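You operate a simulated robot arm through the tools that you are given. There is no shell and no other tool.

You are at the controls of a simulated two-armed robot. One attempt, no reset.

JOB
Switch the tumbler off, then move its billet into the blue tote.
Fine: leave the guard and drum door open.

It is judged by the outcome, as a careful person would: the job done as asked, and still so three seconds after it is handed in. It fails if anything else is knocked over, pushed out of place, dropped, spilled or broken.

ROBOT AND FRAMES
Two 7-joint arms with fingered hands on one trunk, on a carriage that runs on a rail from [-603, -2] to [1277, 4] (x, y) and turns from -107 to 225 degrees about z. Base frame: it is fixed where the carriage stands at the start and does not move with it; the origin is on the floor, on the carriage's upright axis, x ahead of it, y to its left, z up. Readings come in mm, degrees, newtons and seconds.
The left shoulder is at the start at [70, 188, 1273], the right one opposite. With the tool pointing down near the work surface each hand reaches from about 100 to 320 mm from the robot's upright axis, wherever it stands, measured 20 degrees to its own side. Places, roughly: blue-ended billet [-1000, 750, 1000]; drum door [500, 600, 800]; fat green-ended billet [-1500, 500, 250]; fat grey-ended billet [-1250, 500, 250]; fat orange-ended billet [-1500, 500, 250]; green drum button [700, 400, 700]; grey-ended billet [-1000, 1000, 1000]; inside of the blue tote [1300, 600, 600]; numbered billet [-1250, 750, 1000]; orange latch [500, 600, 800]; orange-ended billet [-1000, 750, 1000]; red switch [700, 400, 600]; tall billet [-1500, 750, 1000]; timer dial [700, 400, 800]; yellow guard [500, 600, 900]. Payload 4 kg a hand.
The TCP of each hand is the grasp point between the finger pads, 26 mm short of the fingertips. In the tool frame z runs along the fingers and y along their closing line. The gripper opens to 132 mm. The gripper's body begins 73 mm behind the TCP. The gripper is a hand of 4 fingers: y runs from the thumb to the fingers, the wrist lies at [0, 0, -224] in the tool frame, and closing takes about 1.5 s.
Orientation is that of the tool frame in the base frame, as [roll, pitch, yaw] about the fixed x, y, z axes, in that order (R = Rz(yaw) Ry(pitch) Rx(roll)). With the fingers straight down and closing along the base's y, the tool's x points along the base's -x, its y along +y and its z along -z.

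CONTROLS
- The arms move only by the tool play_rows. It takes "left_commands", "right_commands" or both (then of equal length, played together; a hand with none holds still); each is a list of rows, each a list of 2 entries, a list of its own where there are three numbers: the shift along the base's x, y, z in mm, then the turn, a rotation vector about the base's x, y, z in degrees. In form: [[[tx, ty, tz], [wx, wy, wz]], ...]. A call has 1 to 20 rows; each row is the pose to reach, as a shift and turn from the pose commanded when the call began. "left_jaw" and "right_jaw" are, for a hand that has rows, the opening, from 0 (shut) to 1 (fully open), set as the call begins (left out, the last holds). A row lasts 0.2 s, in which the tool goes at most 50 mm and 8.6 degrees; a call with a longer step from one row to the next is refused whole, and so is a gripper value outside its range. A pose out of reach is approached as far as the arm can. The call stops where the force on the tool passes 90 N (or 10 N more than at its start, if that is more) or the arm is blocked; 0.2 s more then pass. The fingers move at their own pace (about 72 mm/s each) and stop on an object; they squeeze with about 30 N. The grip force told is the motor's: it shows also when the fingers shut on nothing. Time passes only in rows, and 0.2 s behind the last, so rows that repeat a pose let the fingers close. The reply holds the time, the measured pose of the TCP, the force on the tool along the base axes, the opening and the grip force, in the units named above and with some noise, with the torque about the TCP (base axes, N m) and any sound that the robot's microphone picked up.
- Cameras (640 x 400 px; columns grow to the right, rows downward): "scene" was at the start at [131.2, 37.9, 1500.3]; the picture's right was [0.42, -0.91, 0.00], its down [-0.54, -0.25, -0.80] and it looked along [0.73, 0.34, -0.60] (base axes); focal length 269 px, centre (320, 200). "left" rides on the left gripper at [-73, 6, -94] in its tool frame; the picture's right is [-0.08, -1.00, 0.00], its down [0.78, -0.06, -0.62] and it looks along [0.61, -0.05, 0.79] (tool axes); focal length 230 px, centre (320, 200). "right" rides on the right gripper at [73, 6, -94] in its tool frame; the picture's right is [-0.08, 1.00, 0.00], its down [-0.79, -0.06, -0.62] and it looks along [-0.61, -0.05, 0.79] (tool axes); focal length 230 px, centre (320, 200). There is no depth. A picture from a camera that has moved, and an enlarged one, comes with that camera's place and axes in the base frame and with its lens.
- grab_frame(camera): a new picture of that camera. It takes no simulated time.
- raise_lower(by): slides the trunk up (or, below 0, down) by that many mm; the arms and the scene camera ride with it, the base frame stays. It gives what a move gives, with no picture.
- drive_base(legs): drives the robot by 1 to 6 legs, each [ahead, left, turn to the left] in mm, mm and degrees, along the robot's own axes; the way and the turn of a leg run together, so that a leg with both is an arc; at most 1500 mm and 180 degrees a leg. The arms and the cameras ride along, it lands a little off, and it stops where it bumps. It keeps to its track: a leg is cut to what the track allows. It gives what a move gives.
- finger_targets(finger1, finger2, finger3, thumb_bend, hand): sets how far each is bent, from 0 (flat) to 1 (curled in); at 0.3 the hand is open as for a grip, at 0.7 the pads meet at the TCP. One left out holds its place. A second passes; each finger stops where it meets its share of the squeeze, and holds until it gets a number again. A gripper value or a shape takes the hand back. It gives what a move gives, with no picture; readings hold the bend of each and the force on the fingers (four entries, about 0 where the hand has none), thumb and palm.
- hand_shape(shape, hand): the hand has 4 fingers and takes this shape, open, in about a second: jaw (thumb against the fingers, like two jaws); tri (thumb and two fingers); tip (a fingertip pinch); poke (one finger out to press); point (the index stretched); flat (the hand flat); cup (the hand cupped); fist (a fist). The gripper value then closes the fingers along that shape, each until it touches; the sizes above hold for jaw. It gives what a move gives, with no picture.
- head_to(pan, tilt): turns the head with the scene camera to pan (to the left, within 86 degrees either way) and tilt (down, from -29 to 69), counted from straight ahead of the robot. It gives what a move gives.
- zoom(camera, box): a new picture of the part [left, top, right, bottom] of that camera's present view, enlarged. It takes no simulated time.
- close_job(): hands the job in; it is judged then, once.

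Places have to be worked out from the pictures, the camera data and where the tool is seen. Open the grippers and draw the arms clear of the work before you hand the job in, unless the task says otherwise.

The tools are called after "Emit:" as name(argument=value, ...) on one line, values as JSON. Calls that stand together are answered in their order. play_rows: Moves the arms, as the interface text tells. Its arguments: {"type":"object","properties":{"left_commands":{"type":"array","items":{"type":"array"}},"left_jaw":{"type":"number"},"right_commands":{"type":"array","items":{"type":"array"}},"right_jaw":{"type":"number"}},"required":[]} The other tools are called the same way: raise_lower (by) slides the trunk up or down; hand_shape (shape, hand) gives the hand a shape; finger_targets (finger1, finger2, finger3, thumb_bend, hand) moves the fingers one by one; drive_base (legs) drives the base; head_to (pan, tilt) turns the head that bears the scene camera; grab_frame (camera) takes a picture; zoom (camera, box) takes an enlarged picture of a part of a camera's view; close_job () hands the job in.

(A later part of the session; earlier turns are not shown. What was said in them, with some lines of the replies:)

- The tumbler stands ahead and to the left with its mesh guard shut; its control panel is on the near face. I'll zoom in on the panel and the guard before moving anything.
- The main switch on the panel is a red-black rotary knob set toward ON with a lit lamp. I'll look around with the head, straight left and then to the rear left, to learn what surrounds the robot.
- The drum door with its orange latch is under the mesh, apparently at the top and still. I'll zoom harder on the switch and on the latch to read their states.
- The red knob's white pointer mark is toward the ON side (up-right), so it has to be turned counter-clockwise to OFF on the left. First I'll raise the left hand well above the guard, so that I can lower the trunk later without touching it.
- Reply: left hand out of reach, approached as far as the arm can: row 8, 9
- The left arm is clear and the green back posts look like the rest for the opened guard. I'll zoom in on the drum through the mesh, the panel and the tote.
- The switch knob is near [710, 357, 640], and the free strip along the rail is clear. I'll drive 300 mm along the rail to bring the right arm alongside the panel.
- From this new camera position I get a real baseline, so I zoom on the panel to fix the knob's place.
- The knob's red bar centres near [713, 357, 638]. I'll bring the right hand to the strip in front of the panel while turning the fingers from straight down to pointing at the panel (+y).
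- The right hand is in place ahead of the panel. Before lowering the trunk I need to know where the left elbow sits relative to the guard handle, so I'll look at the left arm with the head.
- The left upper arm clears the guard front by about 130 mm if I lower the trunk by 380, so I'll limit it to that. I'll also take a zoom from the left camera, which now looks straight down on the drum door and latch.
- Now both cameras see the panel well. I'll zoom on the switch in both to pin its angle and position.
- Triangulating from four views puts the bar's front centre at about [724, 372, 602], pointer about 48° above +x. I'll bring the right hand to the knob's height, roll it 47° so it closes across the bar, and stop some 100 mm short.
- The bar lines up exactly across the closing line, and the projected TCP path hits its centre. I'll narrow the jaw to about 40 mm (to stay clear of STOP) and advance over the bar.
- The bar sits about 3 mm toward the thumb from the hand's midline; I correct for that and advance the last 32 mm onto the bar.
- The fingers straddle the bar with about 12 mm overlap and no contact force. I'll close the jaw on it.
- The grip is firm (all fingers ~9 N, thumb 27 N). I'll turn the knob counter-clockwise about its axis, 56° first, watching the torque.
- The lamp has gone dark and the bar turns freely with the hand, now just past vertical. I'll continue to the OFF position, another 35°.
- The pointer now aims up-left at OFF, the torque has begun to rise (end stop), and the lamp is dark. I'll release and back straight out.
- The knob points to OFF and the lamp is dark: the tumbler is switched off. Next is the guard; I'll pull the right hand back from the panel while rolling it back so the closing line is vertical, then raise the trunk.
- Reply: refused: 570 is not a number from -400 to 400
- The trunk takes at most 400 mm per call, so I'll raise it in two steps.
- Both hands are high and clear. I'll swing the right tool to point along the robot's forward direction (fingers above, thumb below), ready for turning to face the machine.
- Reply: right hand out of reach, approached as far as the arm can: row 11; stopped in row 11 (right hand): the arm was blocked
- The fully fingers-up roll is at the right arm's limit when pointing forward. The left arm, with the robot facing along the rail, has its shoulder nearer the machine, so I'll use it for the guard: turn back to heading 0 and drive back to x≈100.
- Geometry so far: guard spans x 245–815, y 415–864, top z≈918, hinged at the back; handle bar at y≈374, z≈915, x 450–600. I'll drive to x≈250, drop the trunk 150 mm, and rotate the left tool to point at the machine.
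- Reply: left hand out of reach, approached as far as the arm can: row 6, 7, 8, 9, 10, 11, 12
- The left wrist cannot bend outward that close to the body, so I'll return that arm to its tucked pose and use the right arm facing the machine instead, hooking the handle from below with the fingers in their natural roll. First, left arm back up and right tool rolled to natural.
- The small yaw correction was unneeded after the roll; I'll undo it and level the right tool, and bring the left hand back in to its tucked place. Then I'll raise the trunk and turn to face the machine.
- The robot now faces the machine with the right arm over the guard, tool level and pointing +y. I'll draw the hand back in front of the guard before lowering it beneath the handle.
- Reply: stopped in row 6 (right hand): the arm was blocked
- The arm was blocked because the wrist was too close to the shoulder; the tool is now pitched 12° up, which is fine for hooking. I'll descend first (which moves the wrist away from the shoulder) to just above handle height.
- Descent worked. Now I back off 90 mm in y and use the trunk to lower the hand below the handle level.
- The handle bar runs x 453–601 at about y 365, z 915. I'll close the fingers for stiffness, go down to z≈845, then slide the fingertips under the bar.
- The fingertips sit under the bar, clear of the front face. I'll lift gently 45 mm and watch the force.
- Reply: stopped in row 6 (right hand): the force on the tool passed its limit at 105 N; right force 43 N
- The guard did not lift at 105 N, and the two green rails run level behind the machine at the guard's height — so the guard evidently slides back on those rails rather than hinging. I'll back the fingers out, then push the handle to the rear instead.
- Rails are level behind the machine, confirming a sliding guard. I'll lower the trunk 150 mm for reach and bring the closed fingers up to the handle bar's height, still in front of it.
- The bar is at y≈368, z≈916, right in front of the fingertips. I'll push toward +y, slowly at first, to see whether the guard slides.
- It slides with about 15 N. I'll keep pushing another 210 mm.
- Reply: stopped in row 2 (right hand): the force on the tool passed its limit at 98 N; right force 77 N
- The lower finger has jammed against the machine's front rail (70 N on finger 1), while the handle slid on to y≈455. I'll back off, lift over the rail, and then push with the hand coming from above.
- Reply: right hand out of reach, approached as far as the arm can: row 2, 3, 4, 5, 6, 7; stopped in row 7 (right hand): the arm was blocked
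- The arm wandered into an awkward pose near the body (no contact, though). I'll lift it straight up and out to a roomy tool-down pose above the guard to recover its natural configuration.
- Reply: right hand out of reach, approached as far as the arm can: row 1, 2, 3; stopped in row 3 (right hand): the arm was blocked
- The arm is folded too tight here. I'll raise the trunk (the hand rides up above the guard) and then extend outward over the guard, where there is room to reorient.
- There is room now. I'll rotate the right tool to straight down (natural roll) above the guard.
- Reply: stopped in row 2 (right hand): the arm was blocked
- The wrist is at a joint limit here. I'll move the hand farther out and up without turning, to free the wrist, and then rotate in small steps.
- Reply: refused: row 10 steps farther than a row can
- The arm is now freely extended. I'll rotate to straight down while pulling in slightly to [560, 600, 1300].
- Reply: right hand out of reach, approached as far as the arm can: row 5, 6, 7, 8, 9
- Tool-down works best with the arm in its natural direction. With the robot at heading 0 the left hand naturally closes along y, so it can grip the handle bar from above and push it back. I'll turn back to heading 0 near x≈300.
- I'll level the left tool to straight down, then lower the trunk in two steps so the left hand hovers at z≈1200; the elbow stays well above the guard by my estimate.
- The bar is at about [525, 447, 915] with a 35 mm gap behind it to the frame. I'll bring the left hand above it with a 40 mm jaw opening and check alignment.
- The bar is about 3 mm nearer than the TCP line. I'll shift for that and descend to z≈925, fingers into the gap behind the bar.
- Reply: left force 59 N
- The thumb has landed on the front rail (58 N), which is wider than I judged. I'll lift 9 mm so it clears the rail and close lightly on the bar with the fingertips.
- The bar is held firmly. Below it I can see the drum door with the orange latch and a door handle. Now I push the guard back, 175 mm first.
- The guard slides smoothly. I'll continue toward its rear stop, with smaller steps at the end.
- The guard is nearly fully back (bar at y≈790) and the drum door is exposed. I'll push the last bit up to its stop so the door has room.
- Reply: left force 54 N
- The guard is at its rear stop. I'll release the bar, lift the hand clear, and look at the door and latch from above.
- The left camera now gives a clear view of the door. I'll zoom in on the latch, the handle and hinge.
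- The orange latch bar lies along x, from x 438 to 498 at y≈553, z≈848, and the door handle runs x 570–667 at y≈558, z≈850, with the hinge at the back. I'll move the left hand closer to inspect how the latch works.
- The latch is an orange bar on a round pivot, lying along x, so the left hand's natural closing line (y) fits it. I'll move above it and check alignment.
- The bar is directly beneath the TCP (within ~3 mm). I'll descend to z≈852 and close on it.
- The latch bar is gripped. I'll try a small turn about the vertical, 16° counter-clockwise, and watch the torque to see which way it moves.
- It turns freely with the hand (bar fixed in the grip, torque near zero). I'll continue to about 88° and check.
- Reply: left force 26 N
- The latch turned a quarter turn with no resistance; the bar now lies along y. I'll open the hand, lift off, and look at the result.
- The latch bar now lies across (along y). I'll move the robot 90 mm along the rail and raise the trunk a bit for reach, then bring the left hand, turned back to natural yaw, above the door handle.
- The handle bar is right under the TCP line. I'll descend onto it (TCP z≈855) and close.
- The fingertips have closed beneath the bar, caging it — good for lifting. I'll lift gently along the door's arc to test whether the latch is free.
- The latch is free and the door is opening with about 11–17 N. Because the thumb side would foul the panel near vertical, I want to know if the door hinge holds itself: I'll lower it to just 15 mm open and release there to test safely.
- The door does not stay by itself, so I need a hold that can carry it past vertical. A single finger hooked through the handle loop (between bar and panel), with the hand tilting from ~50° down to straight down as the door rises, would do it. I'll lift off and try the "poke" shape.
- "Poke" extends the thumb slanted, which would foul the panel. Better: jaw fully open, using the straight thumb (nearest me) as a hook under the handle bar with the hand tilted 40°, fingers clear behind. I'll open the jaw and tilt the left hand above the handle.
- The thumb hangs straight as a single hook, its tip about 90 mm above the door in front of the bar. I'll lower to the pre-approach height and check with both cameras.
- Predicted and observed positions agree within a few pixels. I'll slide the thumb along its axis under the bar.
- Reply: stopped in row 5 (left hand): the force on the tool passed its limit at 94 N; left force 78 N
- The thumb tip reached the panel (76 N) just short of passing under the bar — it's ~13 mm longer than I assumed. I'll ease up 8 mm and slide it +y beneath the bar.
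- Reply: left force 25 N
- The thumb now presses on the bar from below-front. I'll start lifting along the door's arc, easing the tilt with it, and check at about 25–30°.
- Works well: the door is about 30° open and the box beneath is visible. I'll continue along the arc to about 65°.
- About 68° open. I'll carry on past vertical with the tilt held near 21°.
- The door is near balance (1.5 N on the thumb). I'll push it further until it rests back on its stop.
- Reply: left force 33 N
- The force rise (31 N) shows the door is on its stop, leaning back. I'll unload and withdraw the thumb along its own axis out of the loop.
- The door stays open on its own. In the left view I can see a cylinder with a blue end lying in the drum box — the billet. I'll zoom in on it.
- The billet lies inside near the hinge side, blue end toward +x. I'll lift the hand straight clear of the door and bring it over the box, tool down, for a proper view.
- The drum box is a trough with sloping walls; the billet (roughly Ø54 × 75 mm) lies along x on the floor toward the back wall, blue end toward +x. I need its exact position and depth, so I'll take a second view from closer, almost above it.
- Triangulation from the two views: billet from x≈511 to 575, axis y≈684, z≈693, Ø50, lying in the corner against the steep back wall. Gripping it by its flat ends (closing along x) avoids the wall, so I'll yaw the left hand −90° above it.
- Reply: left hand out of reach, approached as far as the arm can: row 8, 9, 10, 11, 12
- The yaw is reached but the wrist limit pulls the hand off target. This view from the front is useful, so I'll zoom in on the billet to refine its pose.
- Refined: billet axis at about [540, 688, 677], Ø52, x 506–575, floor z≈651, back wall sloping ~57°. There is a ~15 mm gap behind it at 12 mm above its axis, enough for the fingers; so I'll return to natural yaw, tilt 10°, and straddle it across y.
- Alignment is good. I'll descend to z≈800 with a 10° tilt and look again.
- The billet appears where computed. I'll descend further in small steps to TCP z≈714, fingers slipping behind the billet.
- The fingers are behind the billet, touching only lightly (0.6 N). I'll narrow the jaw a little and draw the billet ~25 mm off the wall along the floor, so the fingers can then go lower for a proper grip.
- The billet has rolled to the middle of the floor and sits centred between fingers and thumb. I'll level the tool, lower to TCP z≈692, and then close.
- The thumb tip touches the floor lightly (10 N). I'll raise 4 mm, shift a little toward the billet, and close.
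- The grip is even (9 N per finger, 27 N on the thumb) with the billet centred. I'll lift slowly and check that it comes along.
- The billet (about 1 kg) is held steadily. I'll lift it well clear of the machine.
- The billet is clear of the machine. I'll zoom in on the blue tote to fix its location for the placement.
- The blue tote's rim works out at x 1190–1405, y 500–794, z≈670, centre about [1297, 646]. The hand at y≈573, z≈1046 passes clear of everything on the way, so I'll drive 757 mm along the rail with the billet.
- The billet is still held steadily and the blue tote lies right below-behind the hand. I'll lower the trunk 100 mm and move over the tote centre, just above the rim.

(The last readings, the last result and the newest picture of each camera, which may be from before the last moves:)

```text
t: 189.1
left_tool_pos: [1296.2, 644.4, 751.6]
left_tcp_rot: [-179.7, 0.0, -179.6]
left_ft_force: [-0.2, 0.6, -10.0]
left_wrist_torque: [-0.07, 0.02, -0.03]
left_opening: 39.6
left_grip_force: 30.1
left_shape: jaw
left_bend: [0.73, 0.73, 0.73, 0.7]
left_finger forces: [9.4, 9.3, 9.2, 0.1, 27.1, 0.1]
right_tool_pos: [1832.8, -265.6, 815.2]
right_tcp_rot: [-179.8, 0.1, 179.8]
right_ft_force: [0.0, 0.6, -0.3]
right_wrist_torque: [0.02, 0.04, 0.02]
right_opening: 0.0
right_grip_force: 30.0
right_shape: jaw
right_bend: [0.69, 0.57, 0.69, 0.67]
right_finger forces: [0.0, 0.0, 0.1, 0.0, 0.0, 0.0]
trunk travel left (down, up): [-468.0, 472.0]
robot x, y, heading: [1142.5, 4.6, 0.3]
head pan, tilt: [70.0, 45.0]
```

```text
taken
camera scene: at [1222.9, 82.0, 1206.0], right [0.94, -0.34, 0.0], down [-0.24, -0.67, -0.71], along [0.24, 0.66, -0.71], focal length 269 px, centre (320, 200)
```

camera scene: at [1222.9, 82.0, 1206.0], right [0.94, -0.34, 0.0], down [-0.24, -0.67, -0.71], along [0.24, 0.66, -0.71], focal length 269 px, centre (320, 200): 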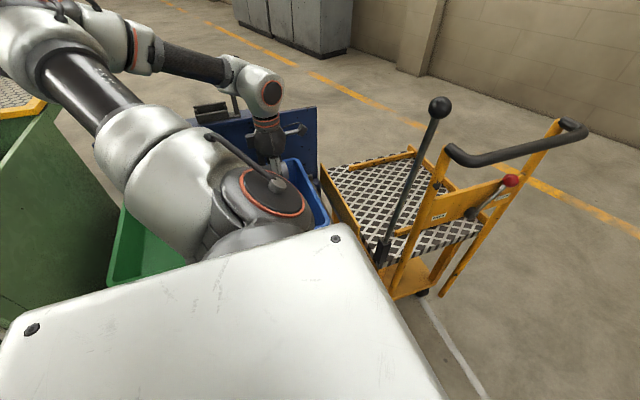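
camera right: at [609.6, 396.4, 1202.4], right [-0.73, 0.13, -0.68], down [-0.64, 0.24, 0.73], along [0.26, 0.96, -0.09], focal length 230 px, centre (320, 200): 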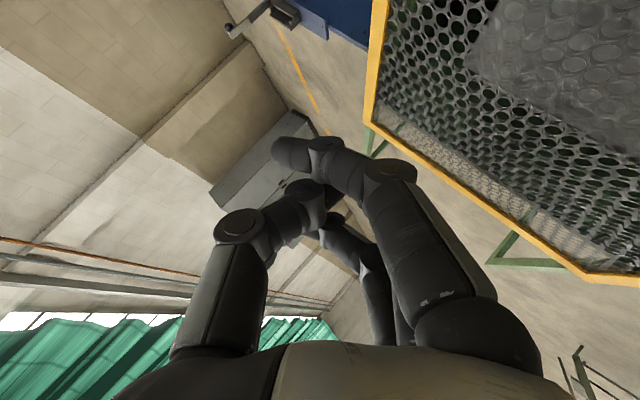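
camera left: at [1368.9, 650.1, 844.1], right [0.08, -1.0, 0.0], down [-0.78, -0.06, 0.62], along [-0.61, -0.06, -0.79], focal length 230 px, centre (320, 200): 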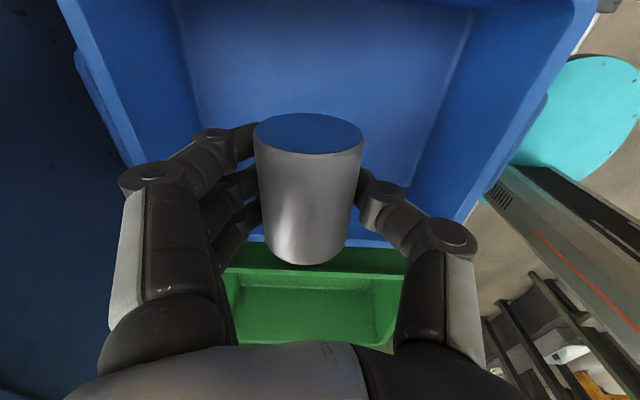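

Centred over the tote. I'll shift 15 mm toward −x (camera clearance to the far wall) and lower to z≈650, then slow down.

Emit:
play_rows(left_commands=[[[-5, 0, -20], [0, 0, 0]], [[-10, 0, -45], [0, 0, 0]], [[-15, 0, -70], [0, 0, 0]], [[-15, 0, -90], [0, 0, 0]], [[-15, 0, -102], [0, 0, 0]], [[-15, 0, -102], [0, 0, 0]]])

Emit:
grab_frame(camera="left")

```text
t: 190.5
left_tool_pos: [1282.8, 645.0, 649.7]
left_tcp_rot: [-179.7, 0.0, -179.6]
left_ft_force: [0.1, 0.5, -10.2]
left_wrist_torque: [-0.06, -0.01, 0.05]
left_opening: 39.6
left_grip_force: 30.0
left_shape: jaw
left_bend: [0.73, 0.73, 0.73, 0.7]
left_finger forces: [9.3, 9.2, 9.2, 0.1, 27.0, 0.0]
right_tool_pos: [1833.1, -265.1, 814.1]
right_tcp_rot: [-179.9, 0.2, 179.8]
right_ft_force: [0.6, -0.5, 0.5]
right_wrist_torque: [0.01, 0.0, 0.01]
right_opening: 0.1
right_grip_force: 29.9
right_shape: jaw
right_bend: [0.69, 0.57, 0.69, 0.67]
right_finger forces: [0.0, 0.0, 0.0, 0.1, 0.1, 0.0]
trunk travel left (down, up): [-468.0, 472.0]
robot x, y, heading: [1143.3, 3.8, 0.2]
head pan, tilt: [70.0, 45.0]
```

```text
taken
camera left: at [1354.5, 650.8, 742.8], right [0.08, -1.0, 0.0], down [-0.78, -0.06, 0.62], along [-0.61, -0.05, -0.79], focal length 230 px, centre (320, 200)
```

left: 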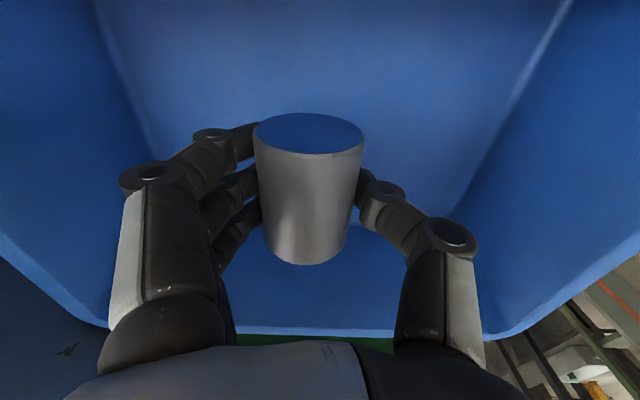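

The rim is at z≈674 and the floor line at about z≈588, so the billet's underside is ~17 mm up. I'll lower slowly in 3 mm steps until the weight transfers.

Emit:
play_rows(left_commands=[[[0, 0, -4], [0, 0, 0]], [[0, 0, -8], [0, 0, 0]], [[0, 0, -11], [0, 0, 0]], [[0, 0, -14], [0, 0, 0]], [[0, 0, -14], [0, 0, 0]]])

```text
t: 191.7
left_tool_pos: [1280.8, 644.7, 636.1]
left_tcp_rot: [-179.7, 0.0, -179.7]
left_ft_force: [0.3, 0.2, -11.1]
left_wrist_torque: [-0.08, 0.0, -0.02]
left_opening: 39.9
left_grip_force: 30.3
left_shape: jaw
left_bend: [0.73, 0.73, 0.73, 0.7]
left_finger forces: [9.3, 9.2, 9.2, 0.1, 26.9, 0.0]
right_tool_pos: [1833.2, -266.2, 813.7]
right_tcp_rot: [-179.9, 0.1, 179.7]
right_ft_force: [-0.5, -0.2, 0.7]
right_wrist_torque: [0.03, -0.01, 0.01]
right_opening: 0.0
right_grip_force: 30.2
right_shape: jaw
right_bend: [0.69, 0.57, 0.69, 0.67]
right_finger forces: [0.0, 0.0, 0.0, 0.1, 0.0, 0.0]
trunk travel left (down, up): [-468.0, 472.0]
robot x, y, heading: [1146.6, 3.9, 0.0]
head pan, tilt: [70.0, 45.0]
```

No contact yet (still −11 N); I'll continue in 3 mm steps.

Emit:
play_rows(left_commands=[[[0, 0, -3], [0, 0, 0]], [[0, 0, -6], [0, 0, 0]], [[0, 0, -9], [0, 0, 0]], [[0, 0, -9], [0, 0, 0]]])

Emit:
grab_frame(camera="left")

```text
t: 192.7
left_tool_pos: [1281.8, 645.3, 626.9]
left_tcp_rot: [-179.7, 0.1, -179.6]
left_ft_force: [-0.2, 0.5, -9.8]
left_wrist_torque: [-0.03, 0.07, 0.01]
left_opening: 39.7
left_grip_force: 29.5
left_shape: jaw
left_bend: [0.73, 0.73, 0.73, 0.7]
left_finger forces: [9.3, 9.2, 9.1, 0.1, 27.0, 0.0]
right_tool_pos: [1832.3, -265.6, 814.7]
right_tcp_rot: [-179.9, 0.1, 179.8]
right_ft_force: [0.0, -0.3, 0.3]
right_wrist_torque: [0.01, 0.02, 0.01]
right_opening: 0.1
right_grip_force: 30.1
right_shape: jaw
right_bend: [0.69, 0.57, 0.69, 0.67]
right_finger forces: [0.0, 0.1, 0.0, 0.0, 0.1, 0.0]
trunk travel left (down, up): [-468.0, 472.0]
robot x, y, heading: [1142.5, 5.3, 0.5]
head pan, tilt: [70.0, 45.0]
```

```text
taken
camera left: at [1353.7, 651.0, 719.5], right [0.08, -1.0, 0.0], down [-0.78, -0.06, 0.62], along [-0.61, -0.05, -0.79], focal length 230 px, centre (320, 200)
```

left: 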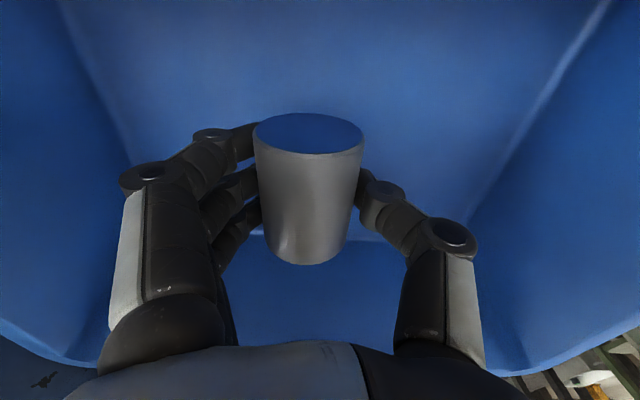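

Still carrying the weight. The floor line moves consistently with a somewhat lower floor; I'll keep lowering in small calls.

Emit:
play_rows(left_commands=[[[0, 0, -3], [0, 0, 0]], [[0, 0, -6], [0, 0, 0]], [[0, 0, -8], [0, 0, 0]], [[0, 0, -8], [0, 0, 0]]])

Emit:
play_rows(left_commands=[[[0, 0, -2], [0, 0, 0]], [[0, 0, -4], [0, 0, 0]], [[0, 0, -6], [0, 0, 0]], [[0, 0, -6], [0, 0, 0]]])

```text
t: 193.7
left_tool_pos: [1281.6, 645.6, 618.6]
left_tcp_rot: [-179.8, 0.0, -179.7]
left_ft_force: [0.2, -0.1, -9.6]
left_wrist_torque: [-0.09, 0.02, 0.01]
left_opening: 39.7
left_grip_force: 30.5
left_shape: jaw
left_bend: [0.73, 0.73, 0.73, 0.7]
left_finger forces: [9.3, 9.2, 9.2, 0.1, 27.0, 0.1]
right_tool_pos: [1832.0, -265.2, 814.1]
right_tcp_rot: [-179.9, 0.1, 179.8]
right_ft_force: [0.2, -0.8, 0.2]
right_wrist_torque: [0.03, 0.02, 0.0]
right_opening: 0.0
right_grip_force: 30.0
right_shape: jaw
right_bend: [0.69, 0.57, 0.69, 0.67]
right_finger forces: [0.0, 0.0, 0.0, 0.0, 0.1, 0.0]
trunk travel left (down, up): [-468.0, 472.0]
robot x, y, heading: [1143.5, 4.9, 0.2]
head pan, tilt: [70.0, 45.0]
```

```text
t: 194.7
left_tool_pos: [1282.0, 645.6, 611.5]
left_tcp_rot: [-179.8, -0.1, -179.7]
left_ft_force: [0.2, -0.7, -8.7]
left_wrist_torque: [-0.06, 0.04, 0.02]
left_opening: 39.6
left_grip_force: 30.1
left_shape: jaw
left_bend: [0.73, 0.73, 0.73, 0.7]
left_finger forces: [9.2, 9.2, 9.1, 0.0, 27.0, 0.1]
right_tool_pos: [1832.7, -265.0, 813.7]
right_tcp_rot: [-179.9, 0.2, 179.9]
right_ft_force: [-0.3, -0.1, 0.0]
right_wrist_torque: [0.04, 0.02, 0.01]
right_opening: 0.0
right_grip_force: 30.5
right_shape: jaw
right_bend: [0.69, 0.57, 0.69, 0.67]
right_finger forces: [0.1, 0.0, 0.0, 0.0, 0.1, 0.0]
trunk travel left (down, up): [-468.0, 472.0]
robot x, y, heading: [1142.1, 8.5, -0.0]
head pan, tilt: [70.0, 45.0]
```

Still free. The palm and camera remain inside the tote's outline, so I'll keep lowering gently.

Emit:
play_rows(left_commands=[[[0, 0, -2], [0, 0, 0]], [[0, 0, -4], [0, 0, 0]], [[0, 0, -6], [0, 0, 0]], [[0, 0, -6], [0, 0, 0]]])

Emit:
play_rows(left_commands=[[[0, 0, -2], [0, 0, 0]], [[0, 0, -4], [0, 0, 0]], [[0, 0, -6], [0, 0, 0]], [[0, 0, -6], [0, 0, 0]]])

Emit:
grab_frame(camera="left")

```text
t: 195.7
left_tool_pos: [1281.2, 645.3, 605.6]
left_tcp_rot: [-179.7, 0.0, -179.7]
left_ft_force: [-0.3, -0.5, -10.2]
left_wrist_torque: [-0.03, 0.02, -0.01]
left_opening: 40.0
left_grip_force: 29.7
left_shape: jaw
left_bend: [0.73, 0.73, 0.73, 0.7]
left_finger forces: [9.3, 9.2, 9.1, 0.0, 27.0, 0.0]
right_tool_pos: [1833.9, -265.2, 814.6]
right_tcp_rot: [-179.9, 0.1, 179.8]
right_ft_force: [-0.6, 0.8, -0.6]
right_wrist_torque: [-0.01, 0.01, -0.01]
right_opening: 0.0
right_grip_force: 29.4
right_shape: jaw
right_bend: [0.69, 0.57, 0.69, 0.67]
right_finger forces: [0.1, 0.0, 0.1, 0.1, 0.0, 0.0]
trunk travel left (down, up): [-468.0, 472.0]
robot x, y, heading: [1142.0, 0.3, 0.5]
head pan, tilt: [70.0, 45.0]
```

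```text
t: 196.7
left_tool_pos: [1282.4, 645.2, 599.3]
left_tcp_rot: [-179.7, 0.0, -179.8]
left_ft_force: [-0.4, 0.0, -9.0]
left_wrist_torque: [-0.06, 0.03, 0.01]
left_opening: 39.9
left_grip_force: 30.1
left_shape: jaw
left_bend: [0.73, 0.73, 0.73, 0.7]
left_finger forces: [9.1, 9.2, 9.0, 0.1, 26.9, 0.1]
right_tool_pos: [1831.7, -266.0, 814.3]
right_tcp_rot: [-179.9, 0.1, 179.8]
right_ft_force: [0.2, 0.2, -0.3]
right_wrist_torque: [-0.01, 0.01, 0.0]
right_opening: 0.1
right_grip_force: 30.2
right_shape: jaw
right_bend: [0.69, 0.57, 0.69, 0.67]
right_finger forces: [0.1, 0.0, 0.1, 0.1, 0.0, 0.0]
trunk travel left (down, up): [-468.0, 472.0]
robot x, y, heading: [1143.2, 2.6, 0.3]
head pan, tilt: [70.0, 45.0]
```

```text
taken
camera left: at [1354.1, 651.3, 693.4], right [0.08, -1.0, 0.0], down [-0.78, -0.06, 0.62], along [-0.61, -0.05, -0.79], focal length 230 px, centre (320, 200)
```

left: 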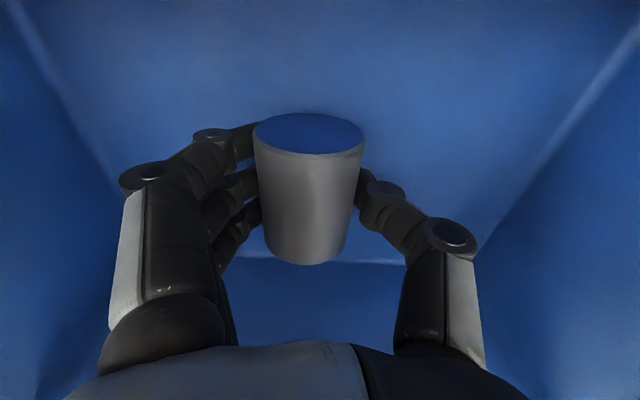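

By parallax the floor is around z≈555–565; contact should be near. Continuing in 2 mm steps.

Emit:
play_rows(left_commands=[[[0, 0, -2], [0, 0, 0]], [[0, 0, -4], [0, 0, 0]], [[0, 0, -6], [0, 0, 0]], [[0, 0, -6], [0, 0, 0]]])

Emit:
play_rows(left_commands=[[[0, 0, -2], [0, 0, 0]], [[0, 0, -4], [0, 0, 0]], [[0, 0, -6], [0, 0, 0]], [[0, 0, -6], [0, 0, 0]]])

Emit:
grab_frame(camera="left")

```text
t: 197.7
left_tool_pos: [1281.7, 645.0, 594.2]
left_tcp_rot: [-179.8, 0.0, -179.8]
left_ft_force: [0.4, 0.0, -9.8]
left_wrist_torque: [-0.1, -0.02, -0.02]
left_opening: 39.7
left_grip_force: 30.2
left_shape: jaw
left_bend: [0.73, 0.73, 0.73, 0.7]
left_finger forces: [9.2, 9.2, 9.0, 0.1, 26.9, 0.0]
right_tool_pos: [1832.2, -265.6, 814.4]
right_tcp_rot: [-179.9, 0.1, 179.8]
right_ft_force: [-0.1, -0.1, 0.7]
right_wrist_torque: [0.0, -0.01, 0.01]
right_opening: 0.1
right_grip_force: 30.4
right_shape: jaw
right_bend: [0.69, 0.57, 0.69, 0.67]
right_finger forces: [0.1, 0.1, 0.1, 0.0, 0.1, 0.0]
trunk travel left (down, up): [-468.0, 472.0]
robot x, y, heading: [1140.2, 5.2, 0.2]
head pan, tilt: [70.0, 45.0]
```

```text
t: 198.7
left_tool_pos: [1282.2, 645.7, 588.6]
left_tcp_rot: [-179.7, 0.1, -179.6]
left_ft_force: [0.4, 0.9, -5.5]
left_wrist_torque: [0.0, 0.0, 0.0]
left_opening: 39.6
left_grip_force: 30.1
left_shape: jaw
left_bend: [0.73, 0.73, 0.73, 0.7]
left_finger forces: [9.0, 9.2, 9.1, 0.0, 26.5, 0.0]
right_tool_pos: [1832.5, -264.8, 813.3]
right_tcp_rot: [-179.9, 0.2, 179.8]
right_ft_force: [-0.4, -0.3, 0.4]
right_wrist_torque: [0.01, 0.0, -0.02]
right_opening: 0.0
right_grip_force: 30.5
right_shape: jaw
right_bend: [0.69, 0.57, 0.69, 0.67]
right_finger forces: [0.0, 0.0, 0.0, 0.0, 0.0, 0.0]
trunk travel left (down, up): [-468.0, 472.0]
robot x, y, heading: [1145.5, 4.9, 0.0]
head pan, tilt: [70.0, 45.0]
```

```text
taken
camera left: at [1354.1, 650.8, 682.0], right [0.08, -1.0, 0.0], down [-0.78, -0.06, 0.62], along [-0.61, -0.05, -0.79], focal length 230 px, centre (320, 200)
```

left: 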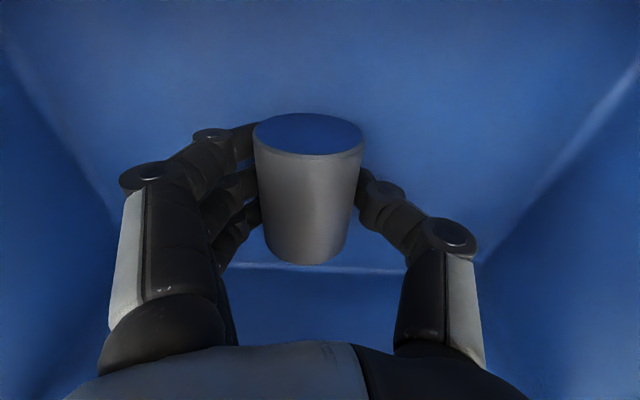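

The weight has begun to transfer (−5.5 N). I'll go 2 mm further and open the hand just enough to release, then wait.

Emit:
play_rows(left_commands=[[[0, 0, -1], [0, 0, 0]], [[0, 0, -2], [0, 0, 0]], [[0, 0, -2], [0, 0, 0]]])

Emit:
play_rows(left_commands=[[[0, 0, 0], [0, 0, 0]], [[0, 0, 0], [0, 0, 0]], [[0, 0, 0], [0, 0, 0]], [[0, 0, 0], [0, 0, 0]]], left_jaw=0.45)

Emit:
grab_frame(camera="left")

```text
t: 199.5
left_tool_pos: [1281.6, 645.3, 588.0]
left_tcp_rot: [-179.9, 0.0, -179.7]
left_ft_force: [1.0, 2.5, 7.2]
left_wrist_torque: [0.12, -0.05, 0.01]
left_opening: 39.7
left_grip_force: 29.8
left_shape: jaw
left_bend: [0.73, 0.73, 0.73, 0.71]
left_finger forces: [8.9, 9.0, 9.2, 0.1, 26.9, 0.1]
right_tool_pos: [1831.2, -265.8, 814.3]
right_tcp_rot: [-180.0, 0.1, 179.8]
right_ft_force: [-0.3, -0.1, 0.0]
right_wrist_torque: [-0.01, 0.02, 0.0]
right_opening: 0.1
right_grip_force: 29.5
right_shape: jaw
right_bend: [0.69, 0.57, 0.69, 0.67]
right_finger forces: [0.0, 0.0, 0.1, 0.1, 0.0, 0.0]
trunk travel left (down, up): [-468.0, 472.0]
robot x, y, heading: [1141.5, 4.5, -0.1]
head pan, tilt: [70.0, 45.0]
```

```text
t: 200.5
left_tool_pos: [1281.7, 644.3, 586.5]
left_tcp_rot: [-179.8, 0.0, -179.8]
left_ft_force: [-0.2, -0.1, 0.4]
left_wrist_torque: [0.01, 0.04, 0.0]
left_opening: 58.7
left_grip_force: 0.0
left_shape: jaw
left_bend: [0.73, 0.73, 0.73, 0.7]
left_finger forces: [0.1, 0.0, 0.0, 0.0, 0.0, 0.0]
right_tool_pos: [1832.4, -266.3, 813.5]
right_tcp_rot: [180.0, 0.2, 179.7]
right_ft_force: [0.1, -0.3, 0.6]
right_wrist_torque: [0.0, 0.02, -0.01]
right_opening: 0.2
right_grip_force: 30.7
right_shape: jaw
right_bend: [0.69, 0.57, 0.69, 0.67]
right_finger forces: [0.0, 0.0, 0.1, 0.0, 0.0, 0.0]
trunk travel left (down, up): [-468.0, 472.0]
robot x, y, heading: [1139.5, 6.0, -0.0]
head pan, tilt: [70.0, 45.0]
```

```text
taken
camera left: at [1353.9, 650.5, 680.4], right [0.08, -1.0, 0.0], down [-0.78, -0.06, 0.62], along [-0.61, -0.05, -0.79], focal length 230 px, centre (320, 200)
```

left: 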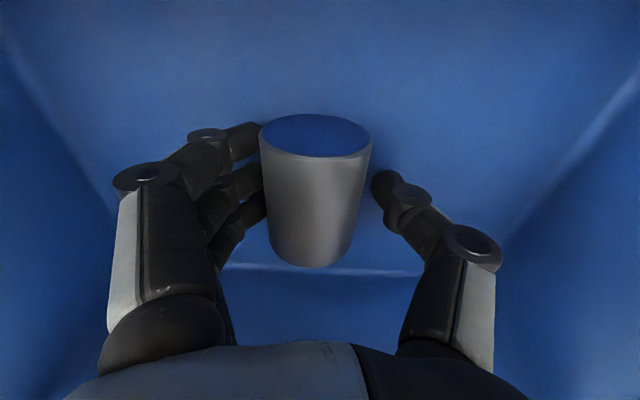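

The billet is released and resting on the tote floor. I'll widen the jaw and raise the hand straight up, slowly at first.

Emit:
play_rows(left_commands=[[[0, 0, 0], [0, 0, 0]], [[0, 0, 5], [0, 0, 0]], [[0, 0, 15], [0, 0, 0]], [[0, 0, 30], [0, 0, 0]], [[0, 0, 50], [0, 0, 0]], [[0, 0, 80], [0, 0, 0]], [[0, 0, 115], [0, 0, 0]], [[0, 0, 150], [0, 0, 0]], [[0, 0, 190], [0, 0, 0]], [[0, 0, 230], [0, 0, 0]], [[0, 0, 270], [0, 0, 0]], [[0, 0, 310], [0, 0, 0]], [[0, 0, 350], [0, 0, 0]], [[0, 0, 390], [0, 0, 0]]], left_jaw=0.62)

Emit:
grab_frame(camera="left")

```text
t: 203.5
left_tool_pos: [1281.8, 644.6, 976.7]
left_tcp_rot: [-179.7, 0.1, -179.7]
left_ft_force: [-0.3, 1.0, -0.2]
left_wrist_torque: [-0.02, -0.01, 0.0]
left_opening: 81.4
left_grip_force: 0.0
left_shape: jaw
left_bend: [0.71, 0.71, 0.71, 0.69]
left_finger forces: [0.1, 0.1, 0.1, 0.1, 0.0, 0.0]
right_tool_pos: [1832.0, -265.2, 813.9]
right_tcp_rot: [-179.9, 0.3, 179.9]
right_ft_force: [-0.3, 0.4, 0.3]
right_wrist_torque: [0.04, -0.02, -0.03]
right_opening: 0.1
right_grip_force: 29.7
right_shape: jaw
right_bend: [0.69, 0.57, 0.69, 0.67]
right_finger forces: [0.0, 0.0, 0.0, 0.0, 0.1, 0.0]
trunk travel left (down, up): [-468.0, 472.0]
robot x, y, heading: [1141.1, 2.8, 0.0]
head pan, tilt: [70.0, 45.0]
```

```text
taken
camera left: at [1353.5, 650.4, 1070.3], right [0.08, -1.0, 0.0], down [-0.78, -0.06, 0.62], along [-0.61, -0.05, -0.79], focal length 230 px, centre (320, 200)
```

left: 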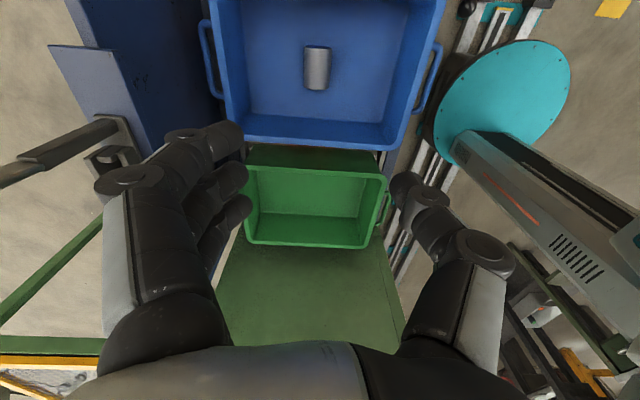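

The billet lies in the blue tote. I'll draw the left arm up and in, open both grippers, and raise the trunk.

Emit:
play_rows(left_commands=[[[0, -20, 20], [0, 0, 0]], [[0, -50, 45], [0, 0, 0]], [[0, -90, 70], [0, 0, 0]], [[0, -130, 95], [0, 0, 0]], [[20, -170, 120], [0, 0, 0]], [[50, -200, 140], [0, 0, 0]], [[80, -220, 150], [0, 0, 0]], [[80, -220, 150], [0, 0, 0]]], right_commands=[[[0, 0, 0], [0, 0, 0]], [[0, 0, 0], [0, 0, 0]], [[0, 0, 0], [0, 0, 0]], [[0, 0, 0], [0, 0, 0]], [[0, 0, 0], [0, 0, 0]], [[0, 0, 0], [0, 0, 0]], [[0, 0, 0], [0, 0, 0]], [[0, 0, 0], [0, 0, 0]]], left_jaw=1, right_jaw=1)

Emit:
raise_lower(by=300)

Emit:
drive_base(legs=[[-800, 0, 0]])

Emit:
head_to(pan=50, tilt=42)

Emit:
grab_frame(camera="scene")

Emit:
grab_frame(camera="left")

```text
refused: row 5 steps farther than a row can; nothing moved
```

```text
t: 206.5
left_tool_pos: [1282.0, 644.3, 1276.7]
left_tcp_rot: [-179.8, 0.1, -179.7]
left_ft_force: [-0.3, 0.2, 0.6]
left_wrist_torque: [-0.02, -0.02, 0.0]
left_opening: 81.3
left_grip_force: 0.1
left_shape: jaw
left_bend: [0.71, 0.71, 0.71, 0.69]
left_finger forces: [0.0, 0.0, 0.1, 0.0, 0.1, 0.0]
right_tool_pos: [1832.7, -265.3, 1114.1]
right_tcp_rot: [-180.0, 0.1, 179.7]
right_ft_force: [0.4, -0.6, 0.7]
right_wrist_torque: [0.01, -0.03, 0.01]
right_opening: 0.1
right_grip_force: 29.8
right_shape: jaw
right_bend: [0.69, 0.57, 0.69, 0.67]
right_finger forces: [0.0, 0.0, 0.1, 0.0, 0.1, 0.0]
trunk travel left (down, up): [-768.0, 172.0]
robot x, y, heading: [1141.7, 3.9, 0.1]
head pan, tilt: [70.0, 45.0]
```

```text
t: 210.8
left_tool_pos: [477.2, 642.5, 1275.5]
left_tcp_rot: [-179.8, 0.0, -179.6]
left_ft_force: [-0.1, 0.2, 0.5]
left_wrist_torque: [-0.04, -0.04, -0.04]
left_opening: 81.2
left_grip_force: 0.1
left_shape: jaw
left_bend: [0.71, 0.71, 0.71, 0.69]
left_finger forces: [0.0, 0.0, 0.0, 0.0, 0.1, 0.0]
right_tool_pos: [1029.0, -266.5, 1114.4]
right_tcp_rot: [180.0, 0.0, 179.9]
right_ft_force: [0.1, -0.6, 0.0]
right_wrist_torque: [0.03, -0.03, -0.02]
right_opening: 0.0
right_grip_force: 30.0
right_shape: jaw
right_bend: [0.69, 0.57, 0.69, 0.67]
right_finger forces: [0.1, 0.1, 0.0, 0.1, 0.0, 0.1]
trunk travel left (down, up): [-768.0, 172.0]
robot x, y, heading: [339.5, 2.2, -0.0]
head pan, tilt: [70.0, 45.0]
```

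```text
t: 211.7
left_tool_pos: [476.0, 643.4, 1276.6]
left_tcp_rot: [-179.9, 0.0, -179.5]
left_ft_force: [-0.2, -0.1, -0.7]
left_wrist_torque: [0.02, -0.03, 0.03]
left_opening: 81.5
left_grip_force: 0.0
left_shape: jaw
left_bend: [0.71, 0.71, 0.71, 0.69]
left_finger forces: [0.1, 0.0, 0.0, 0.1, 0.0, 0.0]
right_tool_pos: [1029.0, -266.0, 1115.3]
right_tcp_rot: [-179.9, 0.2, 179.9]
right_ft_force: [0.3, -0.6, -0.4]
right_wrist_torque: [-0.01, -0.03, -0.02]
right_opening: 0.1
right_grip_force: 29.4
right_shape: jaw
right_bend: [0.69, 0.57, 0.69, 0.67]
right_finger forces: [0.0, 0.1, 0.1, 0.0, 0.1, 0.0]
trunk travel left (down, up): [-768.0, 172.0]
robot x, y, heading: [335.8, 2.9, 0.1]
head pan, tilt: [50.0, 42.0]
```

```text
taken
camera scene: at [443.2, 66.5, 1510.5], right [0.77, -0.64, 0.0], down [-0.43, -0.51, -0.74], along [0.48, 0.57, -0.67], focal length 269 px, centre (320, 200)
```

scene: 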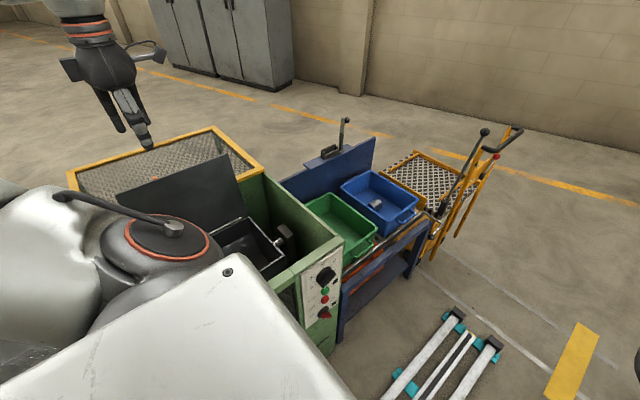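

```text
taken
camera left: at [547.4, 648.8, 1369.7], right [0.09, -1.0, 0.0], down [-0.78, -0.06, 0.62], along [-0.61, -0.06, -0.79], focal length 230 px, centre (320, 200)
```

left: 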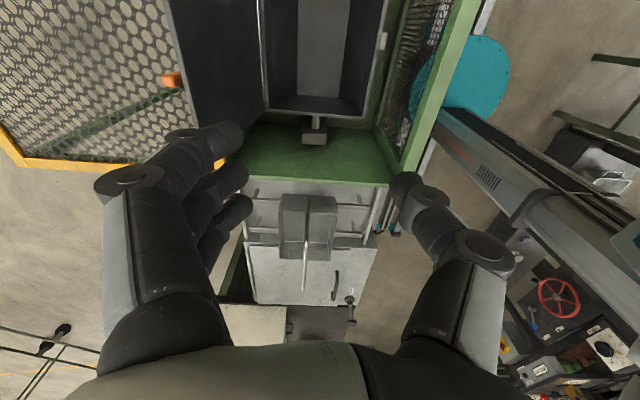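

The retract rows were refused (one step too long), but the hand travelled back at z≈1276, above everything. I'll verify the switch, door, and tote by zooming, then retract.

Emit:
zoom(camera="scene", box=[290, 230, 370, 340])

Emit:
zoom(camera="scene", box=[300, 110, 460, 260])

Emit:
play_rows(left_commands=[[[0, -20, 10], [0, 0, 0]], [[0, -55, 20], [0, 0, 0]], [[0, -90, 30], [0, 0, 0]], [[0, -125, 40], [0, 0, 0]], [[15, -160, 50], [0, 0, 0]], [[35, -190, 60], [0, 0, 0]], [[55, -215, 70], [0, 0, 0]], [[55, -215, 70], [0, 0, 0]]], right_commands=[[[0, 0, 0], [0, 0, 0]], [[0, 0, 0], [0, 0, 0]], [[0, 0, 0], [0, 0, 0]], [[0, 0, 0], [0, 0, 0]], [[0, 0, 0], [0, 0, 0]], [[0, 0, 0], [0, 0, 0]], [[0, 0, 0], [0, 0, 0]], [[0, 0, 0], [0, 0, 0]]], left_jaw=1, right_jaw=1)

Emit:
grab_frame(camera="scene")

```text
3.64 times, centred on (330, 285) of scene
camera zoom: at [443.2, 66.5, 1510.5], right [0.77, -0.64, 0.0], down [-0.43, -0.51, -0.74], along [0.48, 0.57, -0.67], focal length 980 px, centre (284, -109)
```

zoom: 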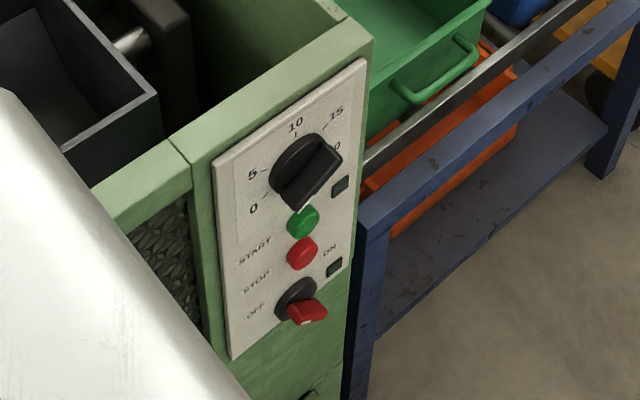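

```text
2.67 times, centred on (380, 185) of scene
camera zoom: at [443.2, 66.5, 1510.5], right [0.77, -0.64, 0.0], down [-0.43, -0.51, -0.74], along [0.48, 0.57, -0.67], focal length 718 px, centre (160, 240)
```

zoom: 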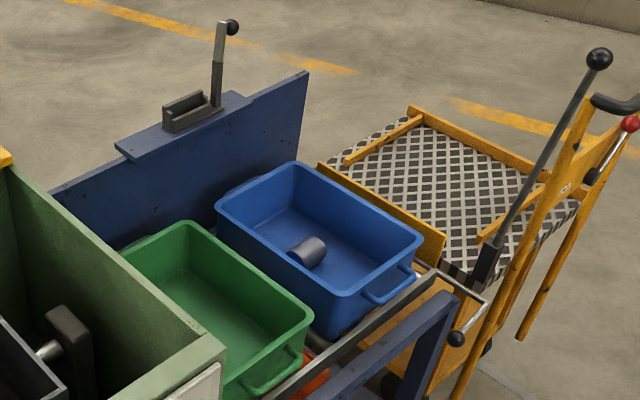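

```text
t: 213.5
left_tool_pos: [528.5, 429.6, 1346.2]
left_tcp_rot: [-179.8, 0.1, -179.5]
left_ft_force: [-0.9, -1.0, -0.6]
left_wrist_torque: [-0.02, -0.08, 0.01]
left_opening: 131.6
left_grip_force: 0.1
left_shape: jaw
left_bend: [0.3, 0.3, 0.3, 0.3]
left_finger forces: [0.0, 0.0, 0.0, 0.0, 0.0, 0.1]
right_tool_pos: [1027.8, -267.3, 1114.7]
right_tcp_rot: [-180.0, 0.2, -180.0]
right_ft_force: [-0.3, -0.3, 0.0]
right_wrist_torque: [-0.02, -0.02, -0.01]
right_opening: 131.9
right_grip_force: 0.1
right_shape: jaw
right_bend: [0.3, 0.3, 0.3, 0.3]
right_finger forces: [0.1, 0.0, 0.0, 0.0, 0.0, 0.1]
trunk travel left (down, up): [-768.0, 172.0]
robot x, y, heading: [333.4, -1.8, 0.2]
head pan, tilt: [50.0, 42.0]
```

```text
taken
camera scene: at [442.6, 66.8, 1510.5], right [0.77, -0.64, 0.0], down [-0.43, -0.51, -0.74], along [0.48, 0.57, -0.67], focal length 269 px, centre (320, 200)
```

scene: 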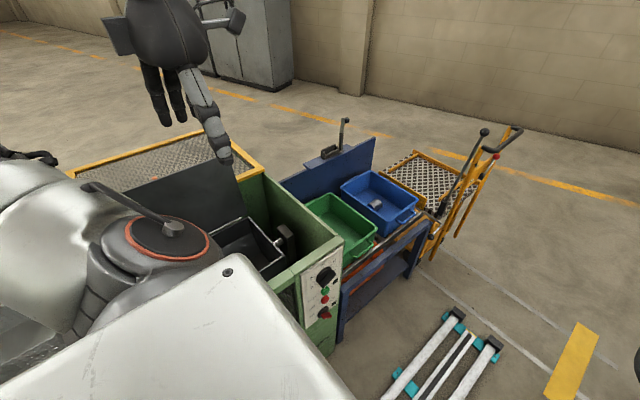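

Everything checks out: the knob is at OFF with the lamp dark, the billet lies still in the blue tote, the guard and door are open, both grippers are open and the arms are clear. I'm handing the job in.

Emit:
close_job()

```text
The job is handed in.
```

The tumbler is switched off, its billet is in the blue tote, and I've handed the job in.

- **Switch:** the red knob points to OFF and the panel lamp is dark.
- **Billet:** it is lying on the floor of the blue tote. I set it down until the floor took its weight before letting go.
- **Machine:** the guard is slid fully back and the drum door is open, as you allowed.
- **Robot:** both grippers are open and both arms are clear of the work.

I pressed harder than planned in a few places, before I knew how the parts moved:

- **Guard handle:** I pulled up on it with about 105 N, because I took it for a hinged guard; it slides.
- **Front rail:** a finger pushed into it at about 98 N while I was sliding the guard, and the thumb later rested on it at about 58 N.
- **Drum door:** the thumb pushed down on it at about 94 N. I also let the door fall shut once from about 15 mm, to check whether it would stay open by itself.

I saw no damage or shifted parts in the pictures afterwards.
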